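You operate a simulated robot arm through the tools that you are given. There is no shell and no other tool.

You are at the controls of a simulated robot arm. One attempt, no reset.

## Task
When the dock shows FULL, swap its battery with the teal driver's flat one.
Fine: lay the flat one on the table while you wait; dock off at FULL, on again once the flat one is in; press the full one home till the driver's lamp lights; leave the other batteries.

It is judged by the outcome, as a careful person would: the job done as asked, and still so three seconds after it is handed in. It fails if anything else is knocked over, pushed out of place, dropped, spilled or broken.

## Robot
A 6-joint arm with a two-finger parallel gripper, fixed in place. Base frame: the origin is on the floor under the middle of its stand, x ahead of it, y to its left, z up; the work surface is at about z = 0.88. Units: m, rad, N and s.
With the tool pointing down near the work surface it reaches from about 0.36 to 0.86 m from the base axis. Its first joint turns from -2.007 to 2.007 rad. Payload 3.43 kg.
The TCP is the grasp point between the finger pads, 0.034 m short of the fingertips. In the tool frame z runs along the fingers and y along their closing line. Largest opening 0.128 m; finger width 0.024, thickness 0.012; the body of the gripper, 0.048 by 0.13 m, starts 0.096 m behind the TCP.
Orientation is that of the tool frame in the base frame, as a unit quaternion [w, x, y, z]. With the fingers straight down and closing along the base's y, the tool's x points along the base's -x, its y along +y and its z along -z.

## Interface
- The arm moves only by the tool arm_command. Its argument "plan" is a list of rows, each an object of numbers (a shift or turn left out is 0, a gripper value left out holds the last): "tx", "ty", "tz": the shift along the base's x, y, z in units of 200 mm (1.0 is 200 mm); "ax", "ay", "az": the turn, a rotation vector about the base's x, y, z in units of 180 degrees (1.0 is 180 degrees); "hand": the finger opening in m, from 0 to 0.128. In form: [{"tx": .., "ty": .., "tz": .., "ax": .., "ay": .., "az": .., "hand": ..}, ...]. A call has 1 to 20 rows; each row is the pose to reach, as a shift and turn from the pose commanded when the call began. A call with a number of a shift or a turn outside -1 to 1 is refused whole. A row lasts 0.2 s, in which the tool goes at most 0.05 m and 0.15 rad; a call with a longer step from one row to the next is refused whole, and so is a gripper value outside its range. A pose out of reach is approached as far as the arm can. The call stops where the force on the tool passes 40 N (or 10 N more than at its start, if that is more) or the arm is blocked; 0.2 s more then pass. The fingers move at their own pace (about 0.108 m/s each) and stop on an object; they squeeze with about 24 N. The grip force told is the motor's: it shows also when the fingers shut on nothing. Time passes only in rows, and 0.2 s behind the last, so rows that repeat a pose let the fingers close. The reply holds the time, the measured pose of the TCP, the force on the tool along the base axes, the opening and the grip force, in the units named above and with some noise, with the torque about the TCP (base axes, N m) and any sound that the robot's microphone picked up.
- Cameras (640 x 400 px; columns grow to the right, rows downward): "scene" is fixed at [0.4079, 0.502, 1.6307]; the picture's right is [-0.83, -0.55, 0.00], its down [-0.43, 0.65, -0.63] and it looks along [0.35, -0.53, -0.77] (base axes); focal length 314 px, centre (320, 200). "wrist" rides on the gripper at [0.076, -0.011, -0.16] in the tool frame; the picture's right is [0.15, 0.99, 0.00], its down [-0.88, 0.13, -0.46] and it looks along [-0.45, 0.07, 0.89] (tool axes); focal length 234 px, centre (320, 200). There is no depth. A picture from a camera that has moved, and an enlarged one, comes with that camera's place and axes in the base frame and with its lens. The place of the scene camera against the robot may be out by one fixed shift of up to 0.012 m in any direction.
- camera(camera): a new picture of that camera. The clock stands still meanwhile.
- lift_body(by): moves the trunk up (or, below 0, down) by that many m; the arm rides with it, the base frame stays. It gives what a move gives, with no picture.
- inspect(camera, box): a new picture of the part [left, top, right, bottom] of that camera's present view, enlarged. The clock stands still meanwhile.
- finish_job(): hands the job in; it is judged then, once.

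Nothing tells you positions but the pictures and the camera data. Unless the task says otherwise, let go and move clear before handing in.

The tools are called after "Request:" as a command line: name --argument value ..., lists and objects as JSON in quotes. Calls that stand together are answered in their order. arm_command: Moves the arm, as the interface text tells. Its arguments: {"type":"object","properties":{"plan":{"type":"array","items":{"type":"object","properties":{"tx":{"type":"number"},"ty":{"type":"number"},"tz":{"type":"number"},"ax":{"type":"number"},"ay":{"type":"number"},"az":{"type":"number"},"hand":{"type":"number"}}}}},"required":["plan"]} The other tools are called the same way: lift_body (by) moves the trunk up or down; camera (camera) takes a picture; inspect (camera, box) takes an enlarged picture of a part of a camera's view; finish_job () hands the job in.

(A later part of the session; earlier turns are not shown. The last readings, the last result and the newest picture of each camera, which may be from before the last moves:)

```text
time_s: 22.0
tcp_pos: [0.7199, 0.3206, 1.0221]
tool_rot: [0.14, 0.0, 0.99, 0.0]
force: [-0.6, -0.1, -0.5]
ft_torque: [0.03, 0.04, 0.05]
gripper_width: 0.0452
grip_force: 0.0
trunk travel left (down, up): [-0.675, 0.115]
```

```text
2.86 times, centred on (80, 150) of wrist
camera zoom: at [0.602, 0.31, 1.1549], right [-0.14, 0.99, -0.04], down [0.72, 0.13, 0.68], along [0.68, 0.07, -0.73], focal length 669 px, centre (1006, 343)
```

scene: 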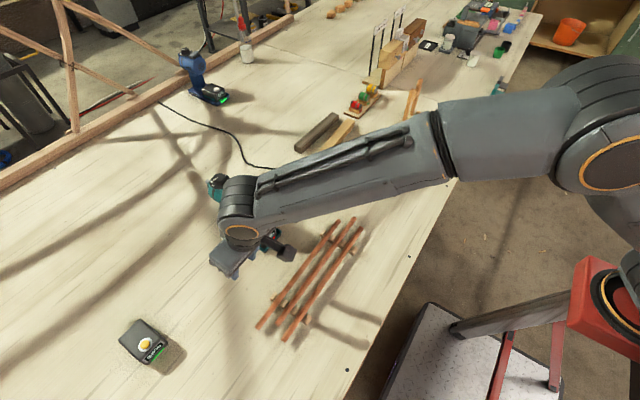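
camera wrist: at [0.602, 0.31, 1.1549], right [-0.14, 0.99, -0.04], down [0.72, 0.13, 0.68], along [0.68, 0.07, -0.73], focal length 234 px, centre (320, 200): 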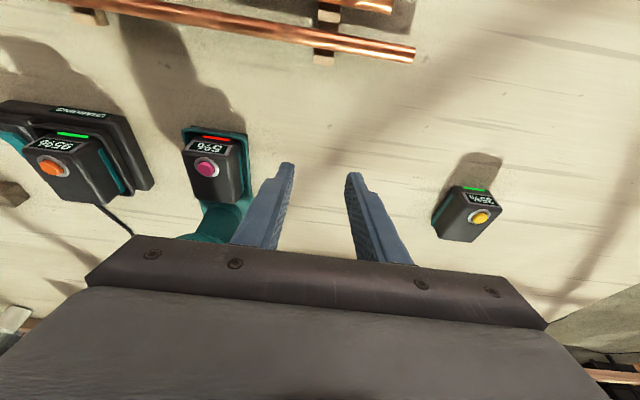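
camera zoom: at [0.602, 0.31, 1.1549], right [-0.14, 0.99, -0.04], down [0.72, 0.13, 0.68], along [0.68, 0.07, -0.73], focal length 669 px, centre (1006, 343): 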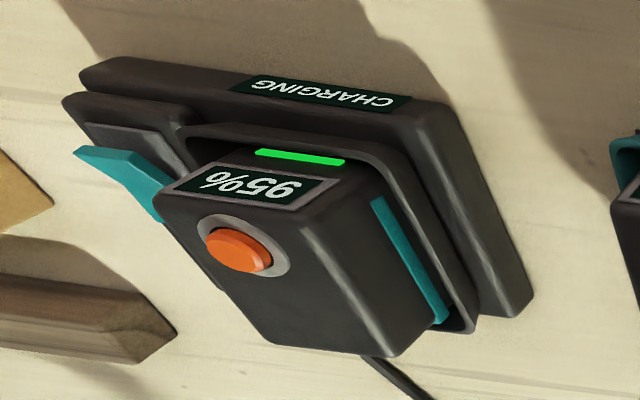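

The battery is still in the tray at its original spot, so it slipped early in the lift. It may have brushed the overhanging head, since its rear edge is almost under it. I'll go back and re-grip, then lift in small checked steps with a slight move toward the robot.

Request:
arm_command --plan '[{"ty": -0.1, "hand": 0.074}, {"ty": -0.3}, {"ty": -0.5}, {"ty": -0.65}, {"ty": -0.65, "tx": 0.15}, {"ty": -0.65, "tx": 0.3}, {"ty": -0.65, "tx": 0.39}, {"ty": -0.65, "tx": 0.39, "tz": -0.12}, {"ty": -0.65, "tx": 0.39, "tz": -0.24}, {"ty": -0.65, "tx": 0.39, "tz": -0.33}, {"ty": -0.65, "tx": 0.39, "tz": -0.38}]'

Request:
inspect --camera "wrist" --box '[255, 75, 385, 205]'

Request:
inspect --camera "scene" --box '[220, 160, 320, 260]'

```text
time_s: 24.4
tcp_pos: [0.7972, 0.1893, 0.9451]
tool_rot: [0.141, 0.0, 0.99, -0.001]
force: [-0.3, 0.4, 0.2]
ft_torque: [0.0, -0.04, 0.0]
gripper_width: 0.074
grip_force: 0.0
trunk travel left (down, up): [-0.675, 0.115]
```

```text
3.08 times, centred on (320, 140) of wrist
camera zoom: at [0.679, 0.1789, 1.078], right [-0.14, 0.99, -0.04], down [0.72, 0.13, 0.68], along [0.68, 0.07, -0.73], focal length 720 px, centre (320, 385)
```

zoom: 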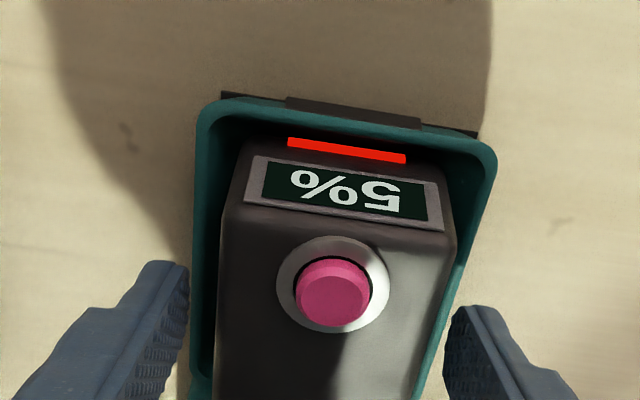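

```text
4.00 times, centred on (270, 210) of scene
camera zoom: at [0.4079, 0.502, 1.6307], right [-0.83, -0.55, 0.0], down [-0.43, 0.65, -0.63], along [0.35, -0.53, -0.77], focal length 1255 px, centre (520, 160)
```

zoom: 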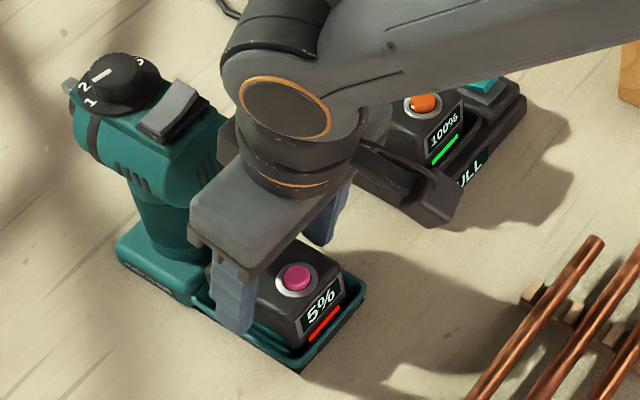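

The dock now reads 100% and FULL, and my hand is empty, so I'll switch the dock off first. I'll rise clear of the driver and move over to look closely at the rocker.

Request:
arm_command --plan '[{"tz": 0.15}, {"tz": 0.35}, {"tx": -0.1, "tz": 0.5, "ay": 0.03}, {"tx": -0.2, "ty": -0.15, "tz": 0.6, "ay": 0.06}, {"tx": -0.25, "ty": -0.35, "tz": 0.65, "ay": 0.09}, {"tx": -0.25, "ty": -0.55, "tz": 0.65, "ay": 0.09}, {"tx": -0.25, "ty": -0.75, "tz": 0.65, "ay": 0.09}, {"tx": -0.25, "ty": -0.95, "tz": 0.65, "ay": 0.09}]'

Request:
camera --camera "wrist"

Request:
inspect --camera "wrist" --box '[250, 90, 380, 210]'

Request:
inspect --camera "scene" --box '[220, 160, 340, 260]'

```text
time_s: 26.2
tcp_pos: [0.751, 0.0001, 1.0764]
tool_rot: [0.0, 0.0, 1.0, 0.0]
force: [0.2, 1.0, 0.7]
ft_torque: [-0.05, -0.02, 0.0]
gripper_width: 0.0741
grip_force: 0.0
trunk travel left (down, up): [-0.675, 0.115]
```

```text
taken
camera wrist: at [0.6746, -0.0103, 1.2356], right [-0.15, 0.99, 0.0], down [0.88, 0.13, 0.46], along [0.45, 0.07, -0.89], focal length 234 px, centre (320, 200)
```

wrist: 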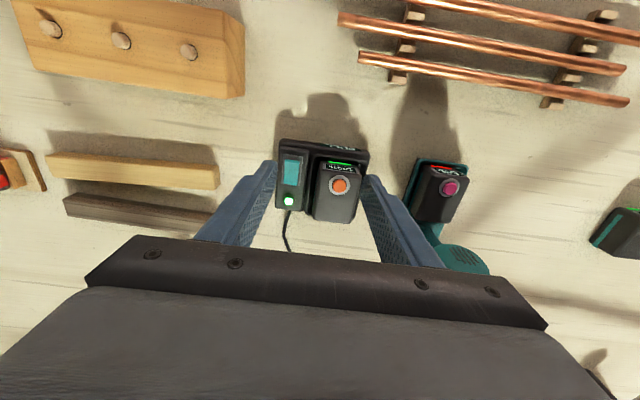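

```text
3.33 times, centred on (315, 150) of wrist
camera zoom: at [0.6746, -0.0103, 1.2356], right [-0.15, 0.99, 0.0], down [0.88, 0.13, 0.46], along [0.45, 0.07, -0.89], focal length 781 px, centre (337, 367)
```

zoom: 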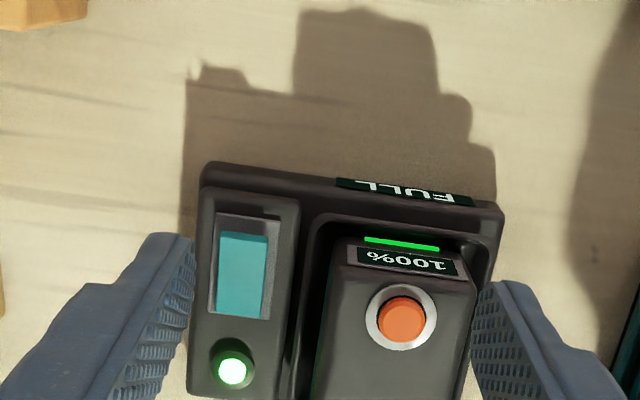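

```text
4.00 times, centred on (280, 210) of scene
camera zoom: at [0.4079, 0.502, 1.6307], right [-0.83, -0.55, 0.0], down [-0.43, 0.65, -0.63], along [0.35, -0.53, -0.77], focal length 1255 px, centre (480, 160)
```

zoom: 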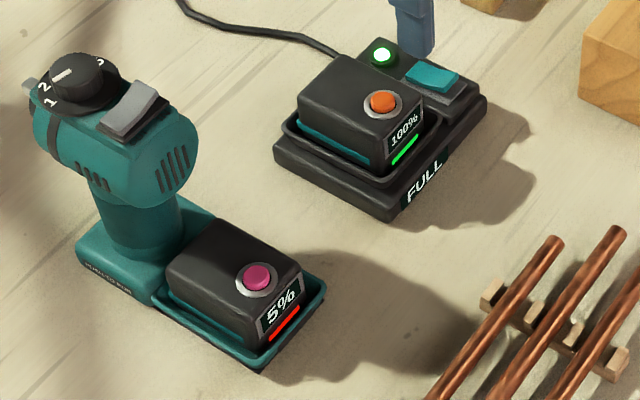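

The dock shows FULL with a green lamp, and the driver is standing properly with its battery in the tray. I'll enlarge the rocker to see which end is raised.

Request:
inspect --camera "wrist" --box '[270, 135, 330, 215]'

Request:
inspect --camera "scene" --box '[280, 160, 330, 200]'

Request:
inspect --camera "scene" --box '[205, 165, 285, 255]'

```text
5.00 times, centred on (300, 175) of wrist
camera zoom: at [0.6746, -0.0103, 1.2356], right [-0.15, 0.99, 0.0], down [0.88, 0.13, 0.46], along [0.45, 0.07, -0.89], focal length 1171 px, centre (420, 325)
```

zoom: 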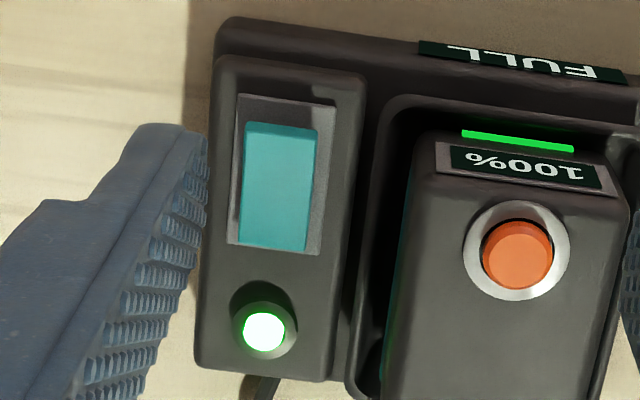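

```text
10.00 times, centred on (305, 180) of scene
camera zoom: at [0.4079, 0.502, 1.6307], right [-0.83, -0.55, 0.0], down [-0.43, 0.65, -0.63], along [0.35, -0.53, -0.77], focal length 3138 px, centre (470, 400)
```

zoom: 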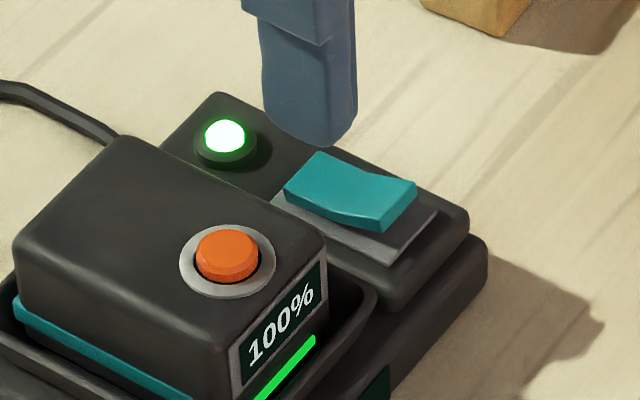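

```text
4.44 times, centred on (245, 210) of scene
camera zoom: at [0.4079, 0.502, 1.6307], right [-0.83, -0.55, 0.0], down [-0.43, 0.65, -0.63], along [0.35, -0.53, -0.77], focal length 1395 px, centre (653, 156)
```

zoom: 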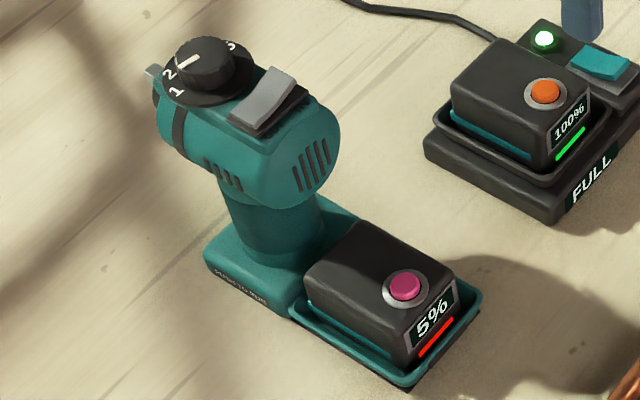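

The rocker's front end (toward the robot, x≈0.78) is raised and its back end is down, so pressing the front end should switch it off. I'll close the fingers and move over the front half at (0.783, -0.033).

Request:
arm_command --plan '[{"tx": 0.05, "ty": -0.08, "hand": 0.03}, {"tx": 0.12, "ty": -0.165, "tz": -0.08, "hand": 0.0}, {"tx": 0.167, "ty": -0.165, "tz": -0.2, "hand": 0.0}, {"tx": 0.167, "ty": -0.165, "tz": -0.38, "hand": 0.0}, {"tx": 0.167, "ty": -0.165, "tz": -0.5, "hand": 0.0}]'

Request:
inspect --camera "wrist" --box '[265, 110, 375, 230]'

Request:
inspect --camera "scene" --box '[270, 150, 340, 220]'

```text
time_s: 27.4
tcp_pos: [0.7832, -0.034, 0.9758]
tool_rot: [0.0, 0.0, 1.0, 0.0]
force: [0.3, -0.1, 0.1]
ft_torque: [-0.05, -0.01, 0.01]
gripper_width: 0.0
grip_force: 24.3
trunk travel left (down, up): [-0.675, 0.115]
```

```text
3.33 times, centred on (320, 170) of wrist
camera zoom: at [0.7066, -0.0437, 1.1358], right [-0.15, 0.99, 0.0], down [0.88, 0.13, 0.46], along [0.45, 0.07, -0.89], focal length 781 px, centre (320, 300)
```

zoom: 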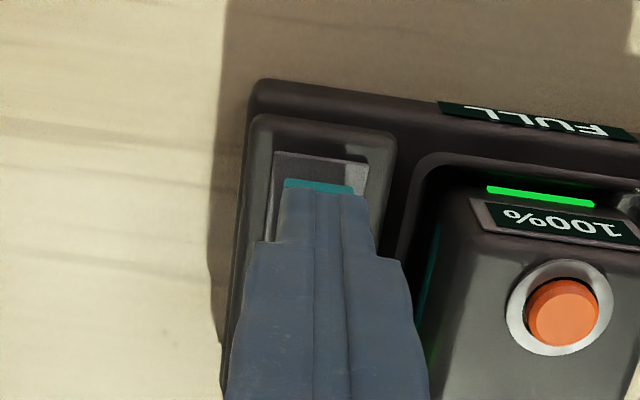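

```text
5.71 times, centred on (305, 185) of scene
camera zoom: at [0.4079, 0.502, 1.6307], right [-0.83, -0.55, 0.0], down [-0.43, 0.65, -0.63], along [0.35, -0.53, -0.77], focal length 1793 px, centre (406, 286)
```

zoom: 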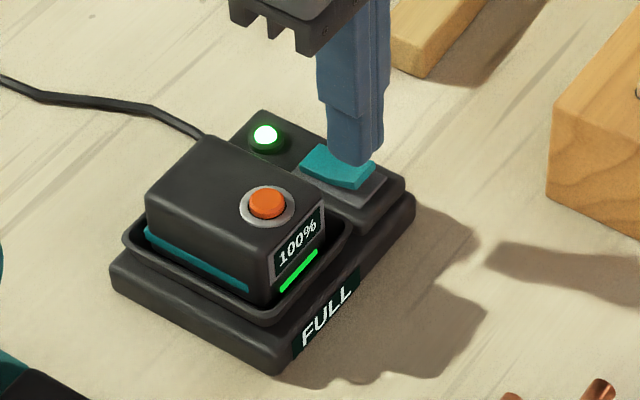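

The fingertips are right over the front of the rocker. I'll press down slowly.

Request:
arm_command --plan '[{"tz": -0.03}, {"tz": -0.06}, {"tz": -0.08}, {"tz": -0.095}, {"tz": -0.11}]'

Request:
inspect --camera "scene" --box '[270, 150, 340, 220]'

```text
time_s: 28.6
tcp_pos: [0.7821, -0.0331, 0.9561]
tool_rot: [0.002, 0.0, 1.0, 0.0]
force: [-4.7, 0.6, 14.9]
ft_torque: [0.01, -0.04, -0.06]
gripper_width: 0.0
grip_force: 24.6
trunk travel left (down, up): [-0.675, 0.115]
```

```text
5.71 times, centred on (305, 185) of scene
camera zoom: at [0.4079, 0.502, 1.6307], right [-0.83, -0.55, 0.0], down [-0.43, 0.65, -0.63], along [0.35, -0.53, -0.77], focal length 1793 px, centre (406, 286)
```

zoom: 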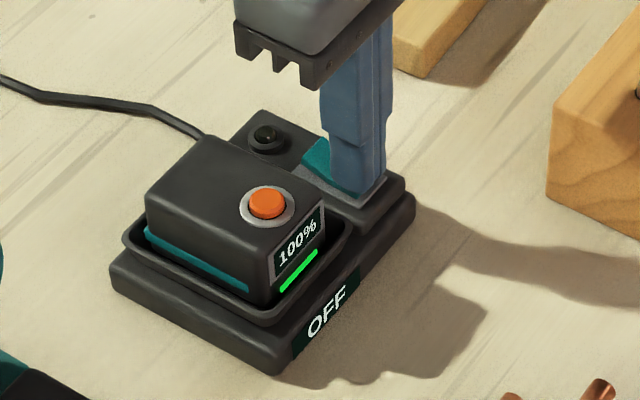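

The dock reads OFF and its lamp is out. I'll rise and go back to the driver to take out the flat battery.

Request:
arm_command --plan '[{"tz": 0.1}, {"tz": 0.3}, {"tz": 0.5}, {"tz": 0.55, "ty": 0.2, "hand": 0.074}, {"tz": 0.55, "ty": 0.4}, {"tz": 0.55, "ty": 0.6}, {"tz": 0.55, "ty": 0.8}, {"tz": 0.55, "ty": 0.98}]'

Request:
inspect --camera "scene" --box '[270, 150, 340, 220]'

```text
time_s: 30.4
tcp_pos: [0.7837, 0.163, 1.0658]
tool_rot: [0.0, 0.001, 1.0, 0.0]
force: [0.9, -0.1, 0.5]
ft_torque: [0.05, 0.01, 0.0]
gripper_width: 0.074
grip_force: 0.0
trunk travel left (down, up): [-0.675, 0.115]
```

```text
5.71 times, centred on (305, 185) of scene
camera zoom: at [0.4079, 0.502, 1.6307], right [-0.83, -0.55, 0.0], down [-0.43, 0.65, -0.63], along [0.35, -0.53, -0.77], focal length 1793 px, centre (406, 286)
```

zoom: 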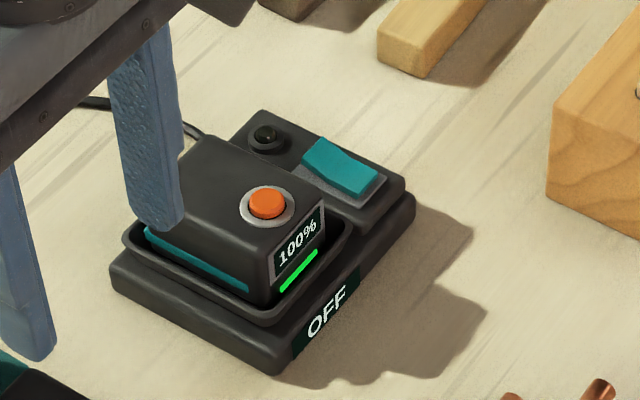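

The dock stays OFF with the full battery in it. Now I'll tilt the tool and go down around the flat battery again.

Request:
arm_command --plan '[{"tx": 0.02, "ty": 0.07, "ay": -0.03}, {"tx": 0.05, "ty": 0.135, "ay": -0.06}, {"tx": 0.083, "ty": 0.135, "ay": -0.09, "tz": -0.05}, {"tx": 0.083, "ty": 0.135, "ay": -0.09, "tz": -0.25}, {"tx": 0.083, "ty": 0.135, "ay": -0.09, "tz": -0.45}, {"tx": 0.083, "ty": 0.135, "ay": -0.09, "tz": -0.56}, {"tx": 0.083, "ty": 0.135, "ay": -0.09, "tz": -0.6}, {"tx": 0.083, "ty": 0.135, "ay": -0.09, "tz": -0.61}]'

Request:
inspect --camera "wrist" --box '[255, 75, 385, 205]'

Request:
inspect --camera "scene" --box '[220, 190, 290, 260]'

```text
time_s: 32.2
tcp_pos: [0.7985, 0.1897, 0.9405]
tool_rot: [0.141, 0.0, 0.99, -0.001]
force: [0.1, 0.2, -0.4]
ft_torque: [0.01, -0.02, -0.01]
gripper_width: 0.0741
grip_force: 0.0
trunk travel left (down, up): [-0.675, 0.115]
```

```text
3.08 times, centred on (320, 140) of wrist
camera zoom: at [0.6806, 0.1796, 1.0742], right [-0.14, 0.99, -0.04], down [0.72, 0.13, 0.68], along [0.68, 0.07, -0.73], focal length 720 px, centre (320, 385)
```

zoom: 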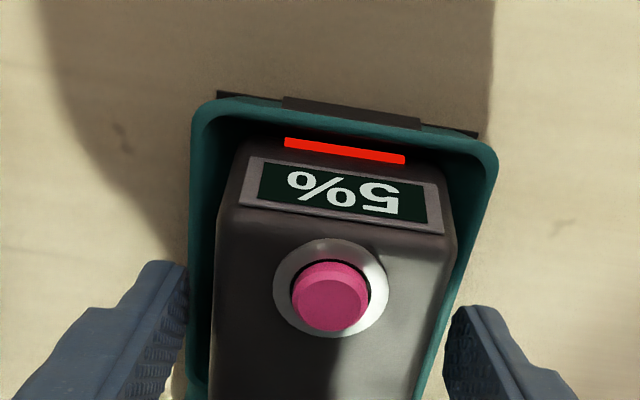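

```text
5.71 times, centred on (255, 225) of scene
camera zoom: at [0.4079, 0.502, 1.6307], right [-0.83, -0.55, 0.0], down [-0.43, 0.65, -0.63], along [0.35, -0.53, -0.77], focal length 1793 px, centre (691, 57)
```

zoom: 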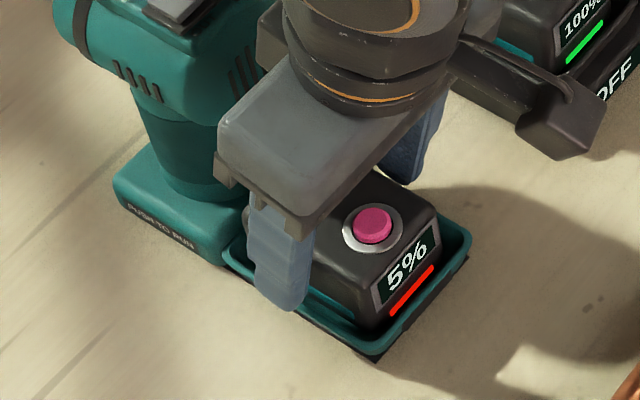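

Still free of contact at z≈0.9405. I'll narrow the opening slightly and go down until the tips just feel the rim, to get the deepest grip.

Request:
arm_command --plan '[{"hand": 0.066}, {"tz": -0.008}, {"tz": -0.015}, {"tz": -0.022}]'

```text
time_s: 33.2
tcp_pos: [0.7979, 0.1905, 0.9369]
tool_rot: [0.141, 0.0, 0.99, 0.0]
force: [0.0, 0.7, 0.1]
ft_torque: [-0.04, 0.03, 0.02]
gripper_width: 0.0659
grip_force: 0.1
trunk travel left (down, up): [-0.675, 0.115]
```

Request:
arm_command --plan '[{"tz": -0.008}, {"tz": -0.016}, {"tz": -0.024}]'

Request:
inspect --camera "scene" --box '[220, 190, 290, 260]'

Request:
inspect --camera "wrist" --box '[255, 75, 385, 205]'

```text
time_s: 34.0
tcp_pos: [0.7987, 0.189, 0.9351]
tool_rot: [0.143, 0.0, 0.99, 0.001]
force: [-6.5, -0.4, 22.2]
ft_torque: [-0.38, 0.3, -0.28]
gripper_width: 0.0662
grip_force: 0.2
trunk travel left (down, up): [-0.675, 0.115]
```

```text
5.71 times, centred on (255, 225) of scene
camera zoom: at [0.4079, 0.502, 1.6307], right [-0.83, -0.55, 0.0], down [-0.43, 0.65, -0.63], along [0.35, -0.53, -0.77], focal length 1793 px, centre (691, 57)
```

zoom: 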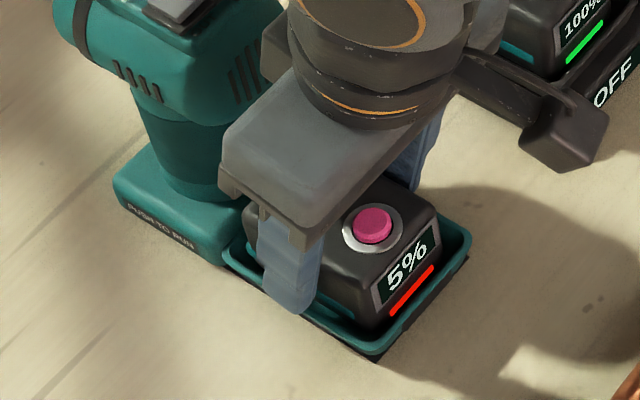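

```text
3.08 times, centred on (320, 140) of wrist
camera zoom: at [0.6796, 0.1798, 1.067], right [-0.14, 0.99, -0.04], down [0.72, 0.13, 0.69], along [0.68, 0.07, -0.73], focal length 720 px, centre (320, 385)
```

zoom: 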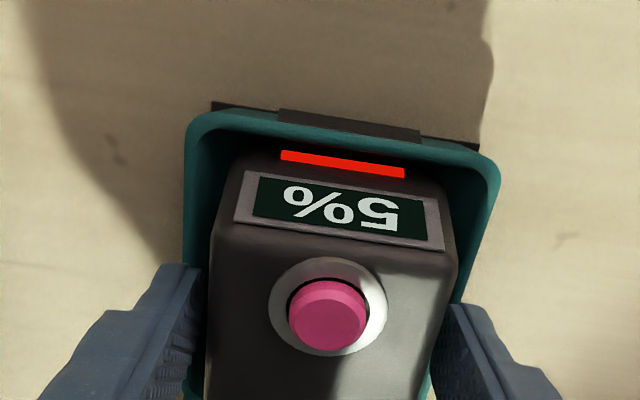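

The rim is felt at TCP z≈0.935. I'll rise about 2 mm, close the grip 7 mm deeper than last time, and lift in small steps.

Request:
arm_command --plan '[{"tz": 0.015}, {"tz": 0.024}, {"tz": 0.024, "hand": 0.058}, {"tz": 0.024, "hand": 0.045}, {"tz": 0.024, "hand": 0.045}]'

Request:
inspect --camera "wrist" --box '[255, 75, 385, 205]'

```text
time_s: 35.2
tcp_pos: [0.7993, 0.1901, 0.9375]
tool_rot: [0.141, 0.0, 0.99, -0.001]
force: [0.9, 0.2, 0.9]
ft_torque: [0.02, 0.02, 0.01]
gripper_width: 0.0576
grip_force: 24.6
trunk travel left (down, up): [-0.675, 0.115]
```

```text
3.08 times, centred on (320, 140) of wrist
camera zoom: at [0.6808, 0.1801, 1.0694], right [-0.14, 0.99, -0.04], down [0.72, 0.13, 0.68], along [0.68, 0.07, -0.73], focal length 720 px, centre (320, 385)
```

zoom: 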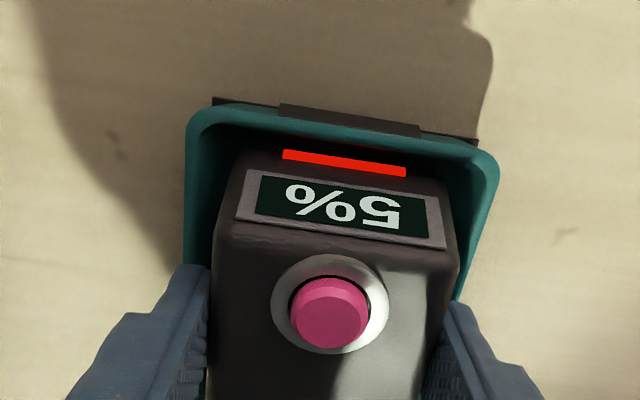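

Gripped with no side load. I'll lift 8 mm and check.

Request:
arm_command --plan '[{"tz": 0.01}, {"tz": 0.025}, {"tz": 0.04}]'

Request:
inspect --camera "wrist" --box '[255, 75, 385, 205]'

Request:
inspect --camera "scene" --box '[220, 190, 290, 260]'

```text
time_s: 36.0
tcp_pos: [0.7986, 0.1908, 0.9456]
tool_rot: [0.141, 0.0, 0.99, 0.001]
force: [0.4, 0.1, -3.6]
ft_torque: [-0.02, 0.01, -0.04]
gripper_width: 0.0581
grip_force: 23.9
trunk travel left (down, up): [-0.675, 0.115]
```

```text
3.08 times, centred on (320, 140) of wrist
camera zoom: at [0.6806, 0.18, 1.0778], right [-0.14, 0.99, -0.04], down [0.72, 0.13, 0.68], along [0.68, 0.07, -0.73], focal length 720 px, centre (320, 385)
```

zoom: 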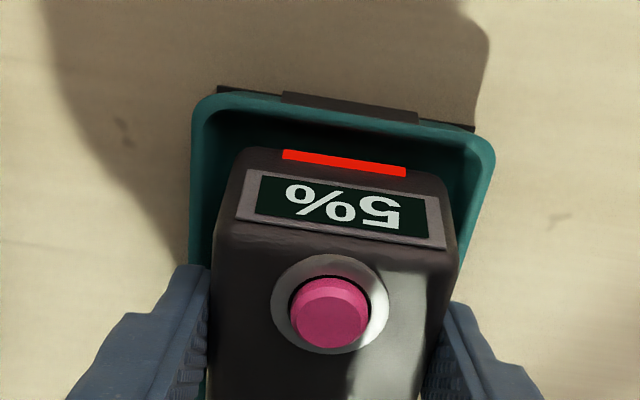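

```text
5.71 times, centred on (255, 225) of scene
camera zoom: at [0.4079, 0.502, 1.6307], right [-0.83, -0.55, 0.0], down [-0.43, 0.65, -0.63], along [0.35, -0.53, -0.77], focal length 1793 px, centre (691, 57)
```

zoom: 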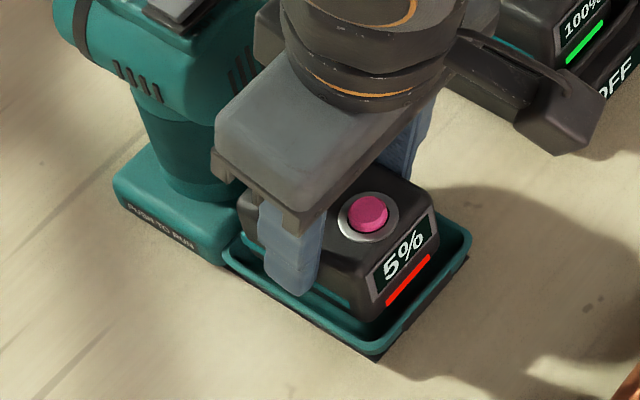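

The battery is coming up alone (3.6 N) with no slip. I'll raise another 10 mm slowly, with a small move toward the robot.

Request:
arm_command --plan '[{"tz": 0.015}, {"tz": 0.03, "tx": -0.005}, {"tz": 0.045, "tx": -0.01}, {"tz": 0.055, "tx": -0.015}]'

Request:
inspect --camera "wrist" --box '[255, 75, 385, 205]'

Request:
inspect --camera "scene" --box '[220, 190, 290, 260]'

```text
time_s: 37.0
tcp_pos: [0.7961, 0.1891, 0.9553]
tool_rot: [0.141, 0.0, 0.99, 0.001]
force: [-0.2, 0.0, -3.3]
ft_torque: [0.01, 0.03, -0.04]
gripper_width: 0.0578
grip_force: 24.1
trunk travel left (down, up): [-0.675, 0.115]
```

```text
3.08 times, centred on (320, 140) of wrist
camera zoom: at [0.6778, 0.1797, 1.0882], right [-0.14, 0.99, -0.04], down [0.72, 0.13, 0.68], along [0.68, 0.07, -0.73], focal length 720 px, centre (320, 385)
```

zoom: 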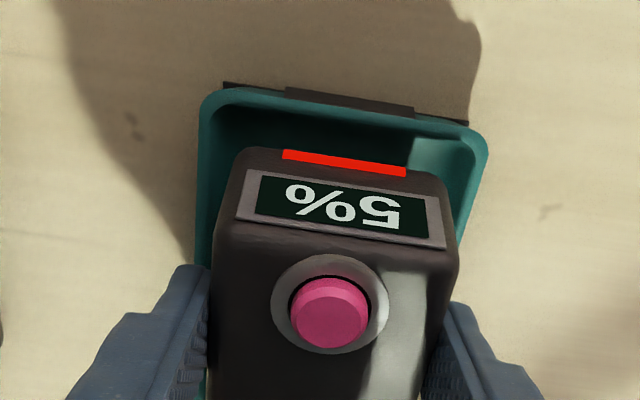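

```text
5.71 times, centred on (255, 225) of scene
camera zoom: at [0.4079, 0.502, 1.6307], right [-0.83, -0.55, 0.0], down [-0.43, 0.65, -0.63], along [0.35, -0.53, -0.77], focal length 1793 px, centre (691, 57)
```

zoom: 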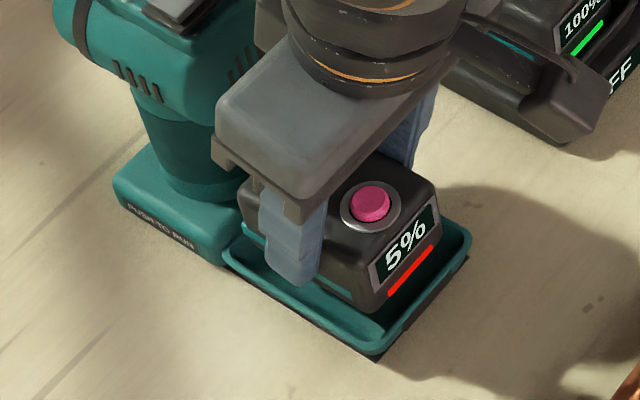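

It's holding well. I'll raise another 14 mm to clear the rim.

Request:
arm_command --plan '[{"tz": 0.02, "tx": -0.005}, {"tz": 0.04, "tx": -0.01}, {"tz": 0.06, "tx": -0.015}, {"tz": 0.07, "tx": -0.02}]'

Request:
inspect --camera "wrist" --box '[255, 75, 385, 205]'

Request:
inspect --camera "scene" --box '[210, 170, 300, 260]'

```text
time_s: 38.0
tcp_pos: [0.7909, 0.1884, 0.9709]
tool_rot: [0.142, 0.0, 0.99, 0.0]
force: [0.6, -0.2, -3.2]
ft_torque: [0.01, 0.03, 0.0]
gripper_width: 0.0578
grip_force: 24.3
trunk travel left (down, up): [-0.675, 0.115]
```

```text
3.08 times, centred on (320, 140) of wrist
camera zoom: at [0.673, 0.1794, 1.1024], right [-0.14, 0.99, -0.04], down [0.72, 0.13, 0.68], along [0.68, 0.07, -0.73], focal length 720 px, centre (320, 385)
```

zoom: 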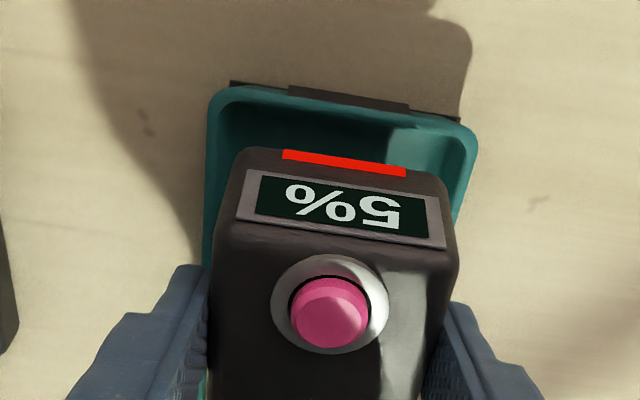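

```text
4.44 times, centred on (255, 215) of scene
camera zoom: at [0.4079, 0.502, 1.6307], right [-0.83, -0.55, 0.0], down [-0.43, 0.65, -0.63], along [0.35, -0.53, -0.77], focal length 1395 px, centre (609, 133)
```

zoom: 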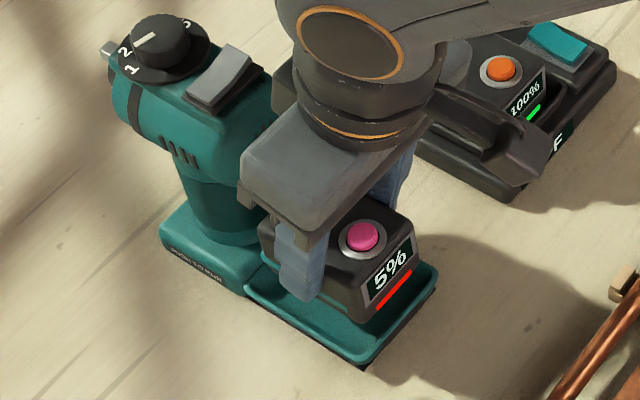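

The battery is clear above the tray rim. I'll draw it back toward the robot and then carry it sideways over free table at moderate speed.

Request:
arm_command --plan '[{"tx": -0.05, "tz": 0.04}, {"tx": -0.13, "tz": 0.08}, {"tx": -0.21, "tz": 0.11}, {"tx": -0.29, "tz": 0.12}, {"tx": -0.35, "ty": 0.03, "tz": 0.12}, {"tx": -0.355, "ty": 0.11, "tz": 0.12}, {"tx": -0.355, "ty": 0.2, "tz": 0.12}, {"tx": -0.355, "ty": 0.29, "tz": 0.12}, {"tx": -0.355, "ty": 0.38, "tz": 0.12}, {"tx": -0.355, "ty": 0.47, "tz": 0.12}, {"tx": -0.355, "ty": 0.56, "tz": 0.12}, {"tx": -0.355, "ty": 0.62, "tz": 0.12}, {"tx": -0.355, "ty": 0.65, "tz": 0.12}]'

Request:
camera --camera "wrist"

Request:
inspect --camera "scene" --box '[170, 180, 310, 300]'

```text
time_s: 40.8
tcp_pos: [0.7205, 0.3194, 0.9941]
tool_rot: [0.141, 0.0, 0.99, 0.0]
force: [-0.3, -0.7, -3.1]
ft_torque: [-0.01, 0.02, -0.01]
gripper_width: 0.0574
grip_force: 24.1
trunk travel left (down, up): [-0.675, 0.115]
```

```text
taken
camera wrist: at [0.6024, 0.3094, 1.1266], right [-0.14, 0.99, -0.04], down [0.72, 0.13, 0.68], along [0.68, 0.07, -0.73], focal length 234 px, centre (320, 200)
```

wrist: 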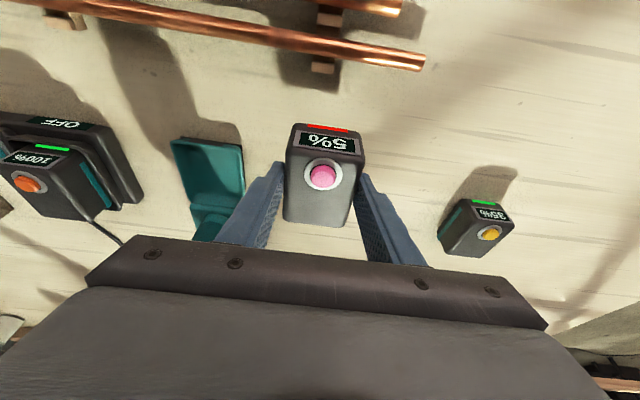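

```text
3.33 times, centred on (240, 240) of scene
camera zoom: at [0.4079, 0.502, 1.6307], right [-0.83, -0.55, 0.0], down [-0.43, 0.65, -0.63], along [0.35, -0.53, -0.77], focal length 1046 px, centre (587, 67)
```

zoom: 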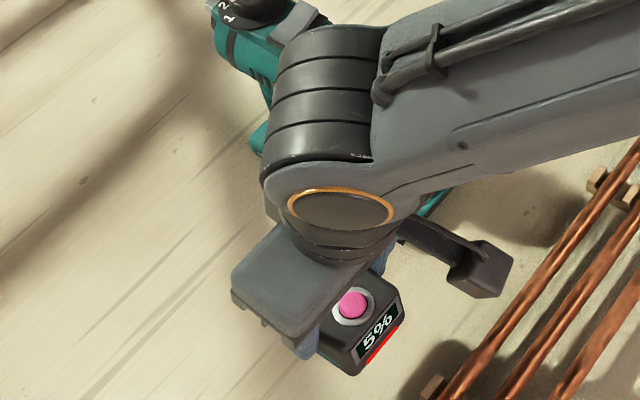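

The flat battery is held securely over bare table. I'll lower it gently.

Request:
arm_command --plan '[{"tz": -0.07}, {"tz": -0.15}, {"tz": -0.22}, {"tz": -0.26}, {"tz": -0.28}, {"tz": -0.29}]'

Request:
inspect --camera "scene" --box '[190, 200, 310, 290]'

```text
time_s: 42.2
tcp_pos: [0.7207, 0.3191, 0.9356]
tool_rot: [0.141, 0.0, 0.99, 0.0]
force: [0.7, -1.2, -3.2]
ft_torque: [0.04, -0.02, 0.01]
gripper_width: 0.0577
grip_force: 24.0
trunk travel left (down, up): [-0.675, 0.115]
```

```text
4.44 times, centred on (250, 245) of scene
camera zoom: at [0.4079, 0.502, 1.6307], right [-0.83, -0.55, 0.0], down [-0.43, 0.65, -0.63], along [0.35, -0.53, -0.77], focal length 1395 px, centre (631, 0)
```

zoom: 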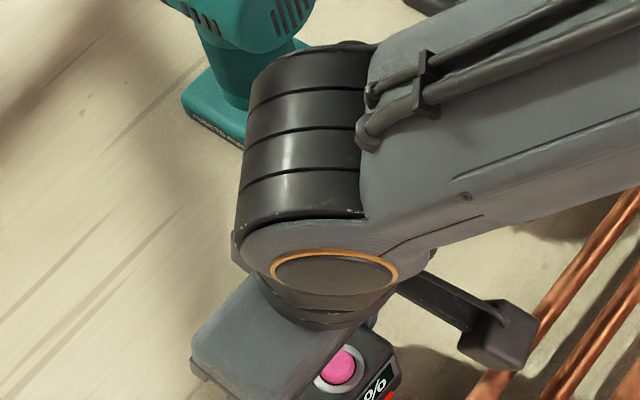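

It isn't on the table yet (still -3.2 N). I'll continue in millimetre steps.

Request:
arm_command --plan '[{"tz": -0.005}, {"tz": -0.01}, {"tz": -0.015}, {"tz": -0.02}]'

```text
time_s: 43.2
tcp_pos: [0.72, 0.3208, 0.9315]
tool_rot: [0.141, -0.001, 0.99, 0.0]
force: [-0.5, -0.5, -3.1]
ft_torque: [0.01, 0.03, 0.02]
gripper_width: 0.0575
grip_force: 24.2
trunk travel left (down, up): [-0.675, 0.115]
```

Request:
arm_command --plan '[{"tz": -0.006}, {"tz": -0.012}, {"tz": -0.018}, {"tz": -0.024}]'

Request:
inspect --camera "scene" --box '[190, 210, 310, 300]'

```text
time_s: 44.2
tcp_pos: [0.7215, 0.319, 0.93]
tool_rot: [0.143, 0.001, 0.99, 0.0]
force: [-2.9, -5.6, 23.2]
ft_torque: [-0.27, -0.07, -0.05]
gripper_width: 0.0578
grip_force: 24.5
trunk travel left (down, up): [-0.675, 0.115]
```

```text
4.44 times, centred on (250, 255) of scene
camera zoom: at [0.4079, 0.502, 1.6307], right [-0.83, -0.55, 0.0], down [-0.43, 0.65, -0.63], along [0.35, -0.53, -0.77], focal length 1395 px, centre (631, -44)
```

zoom: 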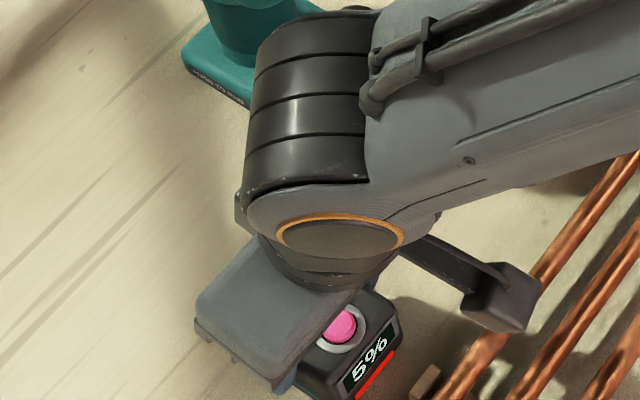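

The battery is on the table. I'll ease the pressure, open, and rise straight up.

Request:
arm_command --plan '[{"tz": 0.007}, {"tz": 0.012}, {"tz": 0.012, "hand": 0.066}, {"tz": 0.012, "hand": 0.078}, {"tz": 0.05}, {"tz": 0.15}, {"tz": 0.3}, {"tz": 0.5}]'

Request:
camera --camera "wrist"

Request:
camera --camera "scene"

```text
time_s: 46.0
tcp_pos: [0.7218, 0.32, 1.0275]
tool_rot: [0.141, 0.0, 0.99, 0.0]
force: [0.1, 0.4, -0.6]
ft_torque: [-0.01, 0.03, -0.01]
gripper_width: 0.078
grip_force: 0.0
trunk travel left (down, up): [-0.675, 0.115]
```

```text
taken
camera wrist: at [0.6035, 0.3096, 1.1599], right [-0.14, 0.99, -0.04], down [0.72, 0.13, 0.68], along [0.68, 0.07, -0.73], focal length 234 px, centre (320, 200)
```

wrist: 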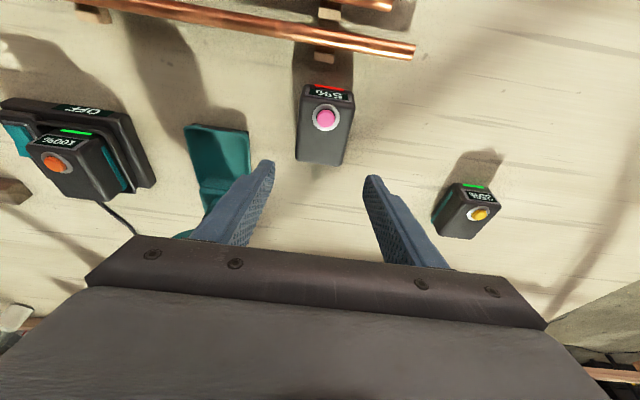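

```text
taken
```

scene: 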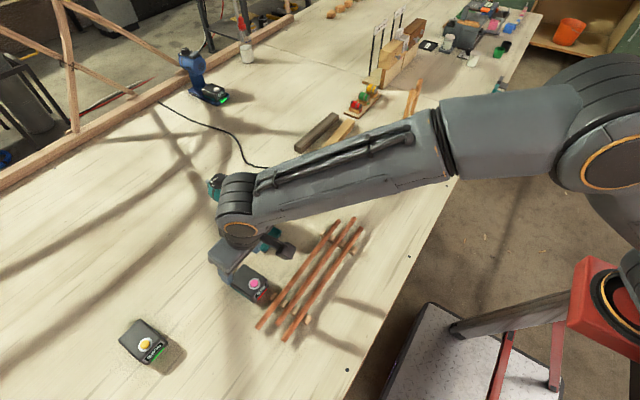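

The flat battery is laid flat on the table near (0.729, 0.319). Next is the full battery: it probably has the same latch, so I'll go over to the dock and press its orange button first.

Request:
arm_command --plan '[{"ty": -0.12, "tz": 0.05, "ay": 0.03, "hand": 0.05}, {"ty": -0.3, "tz": 0.1, "ay": 0.06, "hand": 0.02}, {"ty": -0.5, "tz": 0.1, "ay": 0.09, "hand": 0.0}, {"ty": -0.7, "tz": 0.1, "ay": 0.09, "hand": 0.0}, {"ty": -0.9, "tz": 0.1, "ay": 0.09, "hand": 0.0}, {"ty": -1.0, "tx": 0.1, "tz": 0.1, "ay": 0.09, "hand": 0.0}]'

Request:
arm_command --plan '[{"ty": -0.18, "tx": 0.1}, {"ty": -0.36, "tx": 0.2}, {"ty": -0.425, "tx": 0.26}, {"ty": -0.425, "tx": 0.265, "tz": -0.1}, {"ty": -0.425, "tx": 0.265, "tz": -0.2}]'

Request:
inspect --camera "wrist" --box '[255, 100, 385, 230]'

Request:
inspect --camera "scene" --box '[240, 140, 340, 230]'

```text
time_s: 47.4
tcp_pos: [0.7411, 0.12, 1.0476]
tool_rot: [0.0, 0.0, 1.0, 0.0]
force: [-0.7, -0.1, -0.2]
ft_torque: [-0.05, 0.01, 0.01]
gripper_width: 0.0
grip_force: 23.9
trunk travel left (down, up): [-0.675, 0.115]
```

```text
time_s: 48.6
tcp_pos: [0.7941, 0.0372, 1.0077]
tool_rot: [0.0, 0.001, 1.0, 0.0]
force: [-0.3, -0.3, 0.2]
ft_torque: [-0.01, -0.01, -0.04]
gripper_width: 0.0
grip_force: 23.7
trunk travel left (down, up): [-0.675, 0.115]
```

```text
3.08 times, centred on (320, 165) of wrist
camera zoom: at [0.7168, 0.0261, 1.1683], right [-0.15, 0.99, 0.0], down [0.88, 0.13, 0.46], along [0.45, 0.07, -0.89], focal length 720 px, centre (320, 308)
```

zoom: 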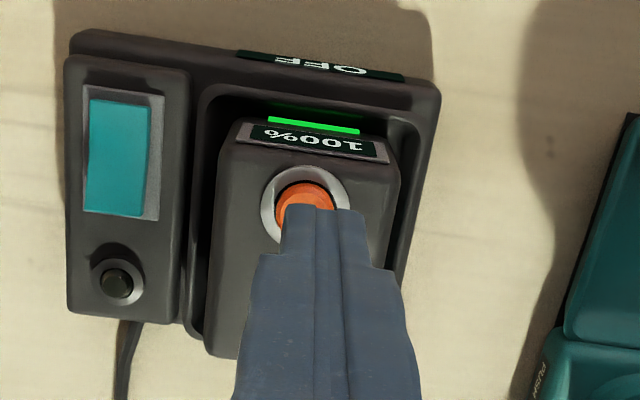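

```text
4.44 times, centred on (290, 185) of scene
camera zoom: at [0.4079, 0.502, 1.6307], right [-0.83, -0.55, 0.0], down [-0.43, 0.65, -0.63], along [0.35, -0.53, -0.77], focal length 1395 px, centre (453, 267)
```

zoom: 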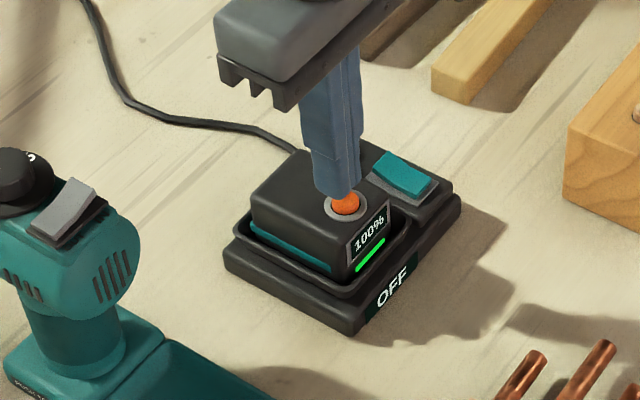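

The button is near (0.791, 0.033), about 4 mm to the -y side of the fingertips. I'll correct that and press slowly.

Request:
arm_command --plan '[{"tx": -0.008, "ty": -0.018}, {"tx": -0.008, "ty": -0.018, "tz": -0.06}, {"tx": -0.008, "ty": -0.018, "tz": -0.09}, {"tx": -0.008, "ty": -0.018, "tz": -0.105}, {"tx": -0.008, "ty": -0.018, "tz": -0.115}]'

Request:
inspect --camera "scene" --box '[240, 140, 340, 230]'

```text
time_s: 49.8
tcp_pos: [0.7926, 0.0323, 0.9883]
tool_rot: [0.003, 0.0, 1.0, 0.0]
force: [-3.6, 2.5, 28.9]
ft_torque: [0.11, 0.16, -0.05]
gripper_width: 0.0
grip_force: 23.8
trunk travel left (down, up): [-0.675, 0.115]
heard: click
```

```text
4.44 times, centred on (290, 185) of scene
camera zoom: at [0.4079, 0.502, 1.6307], right [-0.83, -0.55, 0.0], down [-0.43, 0.65, -0.63], along [0.35, -0.53, -0.77], focal length 1395 px, centre (453, 267)
```

zoom: 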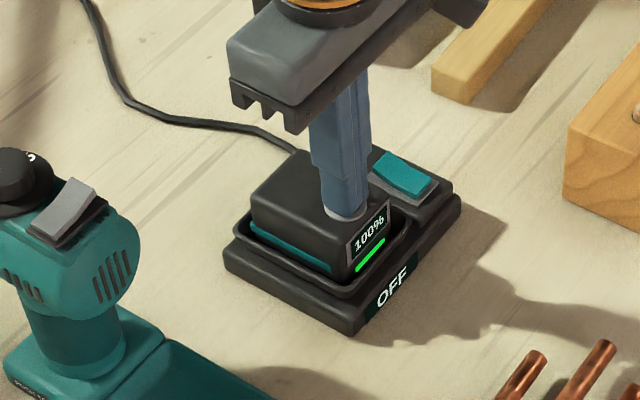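

A click at the dock as well. I'll rise, open, tilt, and come down around the full battery, stopping just above the dock tray's rim.

Request:
arm_command --plan '[{"tz": 0.1}, {"tz": 0.24, "hand": 0.03}, {"tz": 0.24, "ay": -0.03, "tx": 0.03, "hand": 0.07}, {"tz": 0.24, "ay": -0.06, "tx": 0.055, "hand": 0.07}, {"tz": 0.24, "ay": -0.09, "tx": 0.078, "hand": 0.07}, {"tz": 0.1, "ay": -0.09, "tx": 0.078}, {"tz": 0.0, "ay": -0.09, "tx": 0.078}, {"tz": -0.05, "ay": -0.09, "tx": 0.078}, {"tz": -0.075, "ay": -0.09, "tx": 0.078}]'

Request:
inspect --camera "wrist" --box '[245, 75, 395, 215]'

Request:
inspect --camera "scene" --box '[240, 140, 340, 230]'

```text
time_s: 51.8
tcp_pos: [0.8078, 0.0311, 0.9698]
tool_rot: [0.141, 0.0, 0.99, 0.0]
force: [-0.2, -0.1, -0.2]
ft_torque: [-0.02, 0.03, 0.02]
gripper_width: 0.0699
grip_force: 0.0
trunk travel left (down, up): [-0.675, 0.115]
```

```text
2.86 times, centred on (320, 145) of wrist
camera zoom: at [0.6897, 0.0208, 1.1018], right [-0.14, 0.99, -0.04], down [0.72, 0.13, 0.68], along [0.68, 0.07, -0.73], focal length 669 px, centre (320, 357)
```

zoom: 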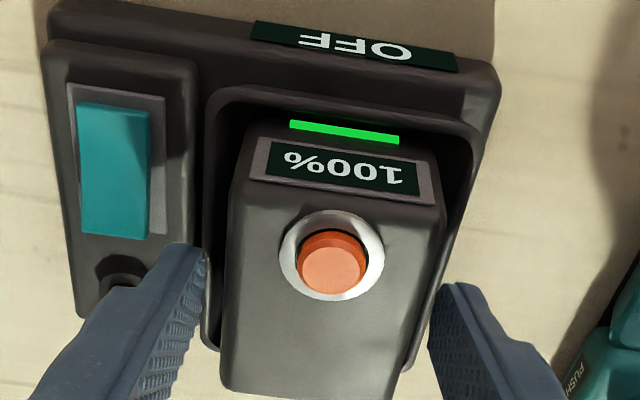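

```text
4.44 times, centred on (290, 185) of scene
camera zoom: at [0.4079, 0.502, 1.6307], right [-0.83, -0.55, 0.0], down [-0.43, 0.65, -0.63], along [0.35, -0.53, -0.77], focal length 1395 px, centre (453, 267)
```

zoom: 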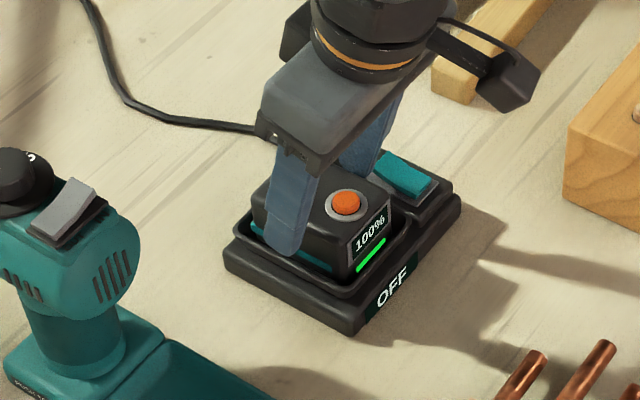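

Well centred. I'll narrow slightly and step down to feel for the dock's rim.

Request:
arm_command --plan '[{"hand": 0.066, "ty": 0.003}, {"tz": -0.012, "ty": 0.003}, {"tz": -0.024, "ty": 0.003}, {"tz": -0.036, "ty": 0.003}]'

```text
time_s: 52.8
tcp_pos: [0.8081, 0.0318, 0.9626]
tool_rot: [0.141, 0.0, 0.99, 0.0]
force: [0.0, 0.3, -0.1]
ft_torque: [-0.02, 0.02, 0.02]
gripper_width: 0.0662
grip_force: 0.1
trunk travel left (down, up): [-0.675, 0.115]
```

Request:
arm_command --plan '[{"tz": -0.008}, {"tz": -0.016}, {"tz": -0.024}]'

Request:
inspect --camera "scene" --box '[250, 150, 330, 220]'

```text
time_s: 53.6
tcp_pos: [0.8081, 0.0315, 0.9571]
tool_rot: [0.141, 0.0, 0.99, 0.0]
force: [0.7, 0.1, 0.3]
ft_torque: [0.02, -0.01, -0.01]
gripper_width: 0.0659
grip_force: 0.0
trunk travel left (down, up): [-0.675, 0.115]
```

```text
5.71 times, centred on (290, 185) of scene
camera zoom: at [0.4079, 0.502, 1.6307], right [-0.83, -0.55, 0.0], down [-0.43, 0.65, -0.63], along [0.35, -0.53, -0.77], focal length 1793 px, centre (491, 286)
```

zoom: 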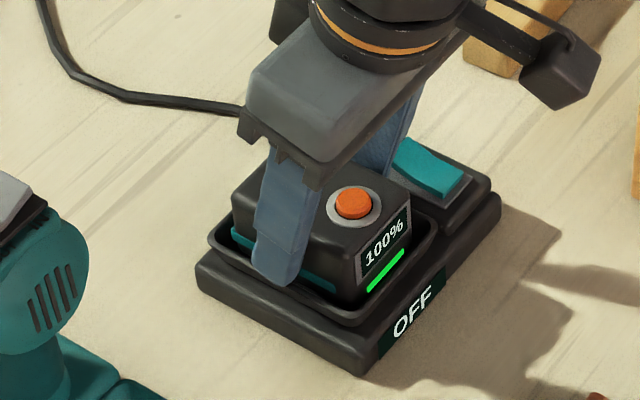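

The dock sits 23 mm higher than the driver (from the two button presses), so the matching grip height is TCP z≈0.961. I'll rise to that and close.

Request:
arm_command --plan '[{"tz": 0.012}, {"tz": 0.02}, {"tz": 0.02, "hand": 0.058}, {"tz": 0.02, "hand": 0.045}, {"tz": 0.02, "hand": 0.045}]'

Request:
inspect --camera "wrist" --box '[245, 75, 395, 215]'

```text
time_s: 54.8
tcp_pos: [0.8084, 0.0315, 0.961]
tool_rot: [0.142, 0.001, 0.99, -0.001]
force: [0.6, -1.0, 0.0]
ft_torque: [-0.04, -0.05, 0.02]
gripper_width: 0.0578
grip_force: 23.9
trunk travel left (down, up): [-0.675, 0.115]
```

```text
2.86 times, centred on (320, 145) of wrist
camera zoom: at [0.6905, 0.0215, 1.0939], right [-0.14, 0.99, -0.04], down [0.72, 0.13, 0.68], along [0.68, 0.07, -0.73], focal length 669 px, centre (320, 357)
```

zoom: 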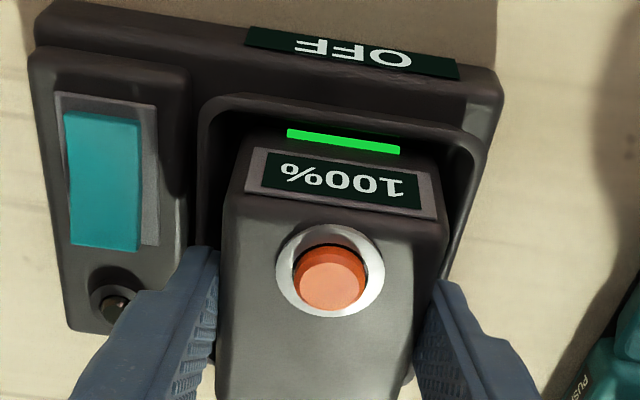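

Gripped squarely with no side load. I'll lift a few millimetres and check that only the battery comes.

Request:
arm_command --plan '[{"tz": 0.01}, {"tz": 0.025}, {"tz": 0.04}]'

Request:
inspect --camera "wrist" --box '[245, 75, 395, 215]'

Request:
inspect --camera "scene" --box '[250, 150, 330, 220]'

```text
time_s: 55.6
tcp_pos: [0.8076, 0.032, 0.9701]
tool_rot: [0.141, 0.0, 0.99, 0.001]
force: [-0.3, -0.9, -3.6]
ft_torque: [0.02, 0.0, 0.0]
gripper_width: 0.0574
grip_force: 23.8
trunk travel left (down, up): [-0.675, 0.115]
```

```text
2.86 times, centred on (320, 145) of wrist
camera zoom: at [0.6901, 0.0216, 1.102], right [-0.14, 0.99, -0.04], down [0.72, 0.13, 0.68], along [0.68, 0.07, -0.73], focal length 669 px, centre (320, 357)
```

zoom: 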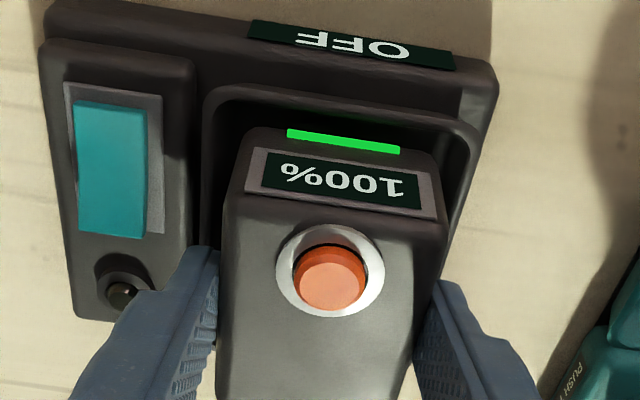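

```text
5.71 times, centred on (290, 185) of scene
camera zoom: at [0.4079, 0.502, 1.6307], right [-0.83, -0.55, 0.0], down [-0.43, 0.65, -0.63], along [0.35, -0.53, -0.77], focal length 1793 px, centre (491, 286)
```

zoom: 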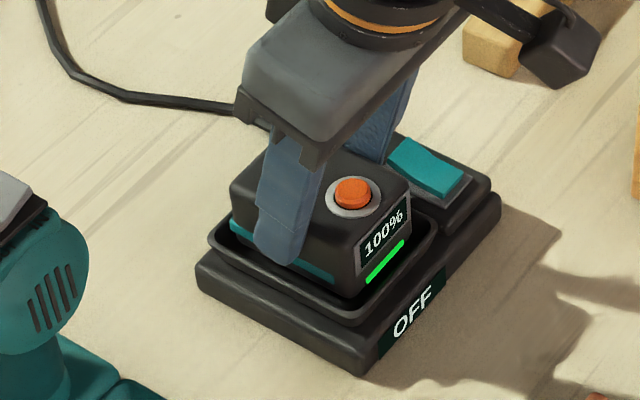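

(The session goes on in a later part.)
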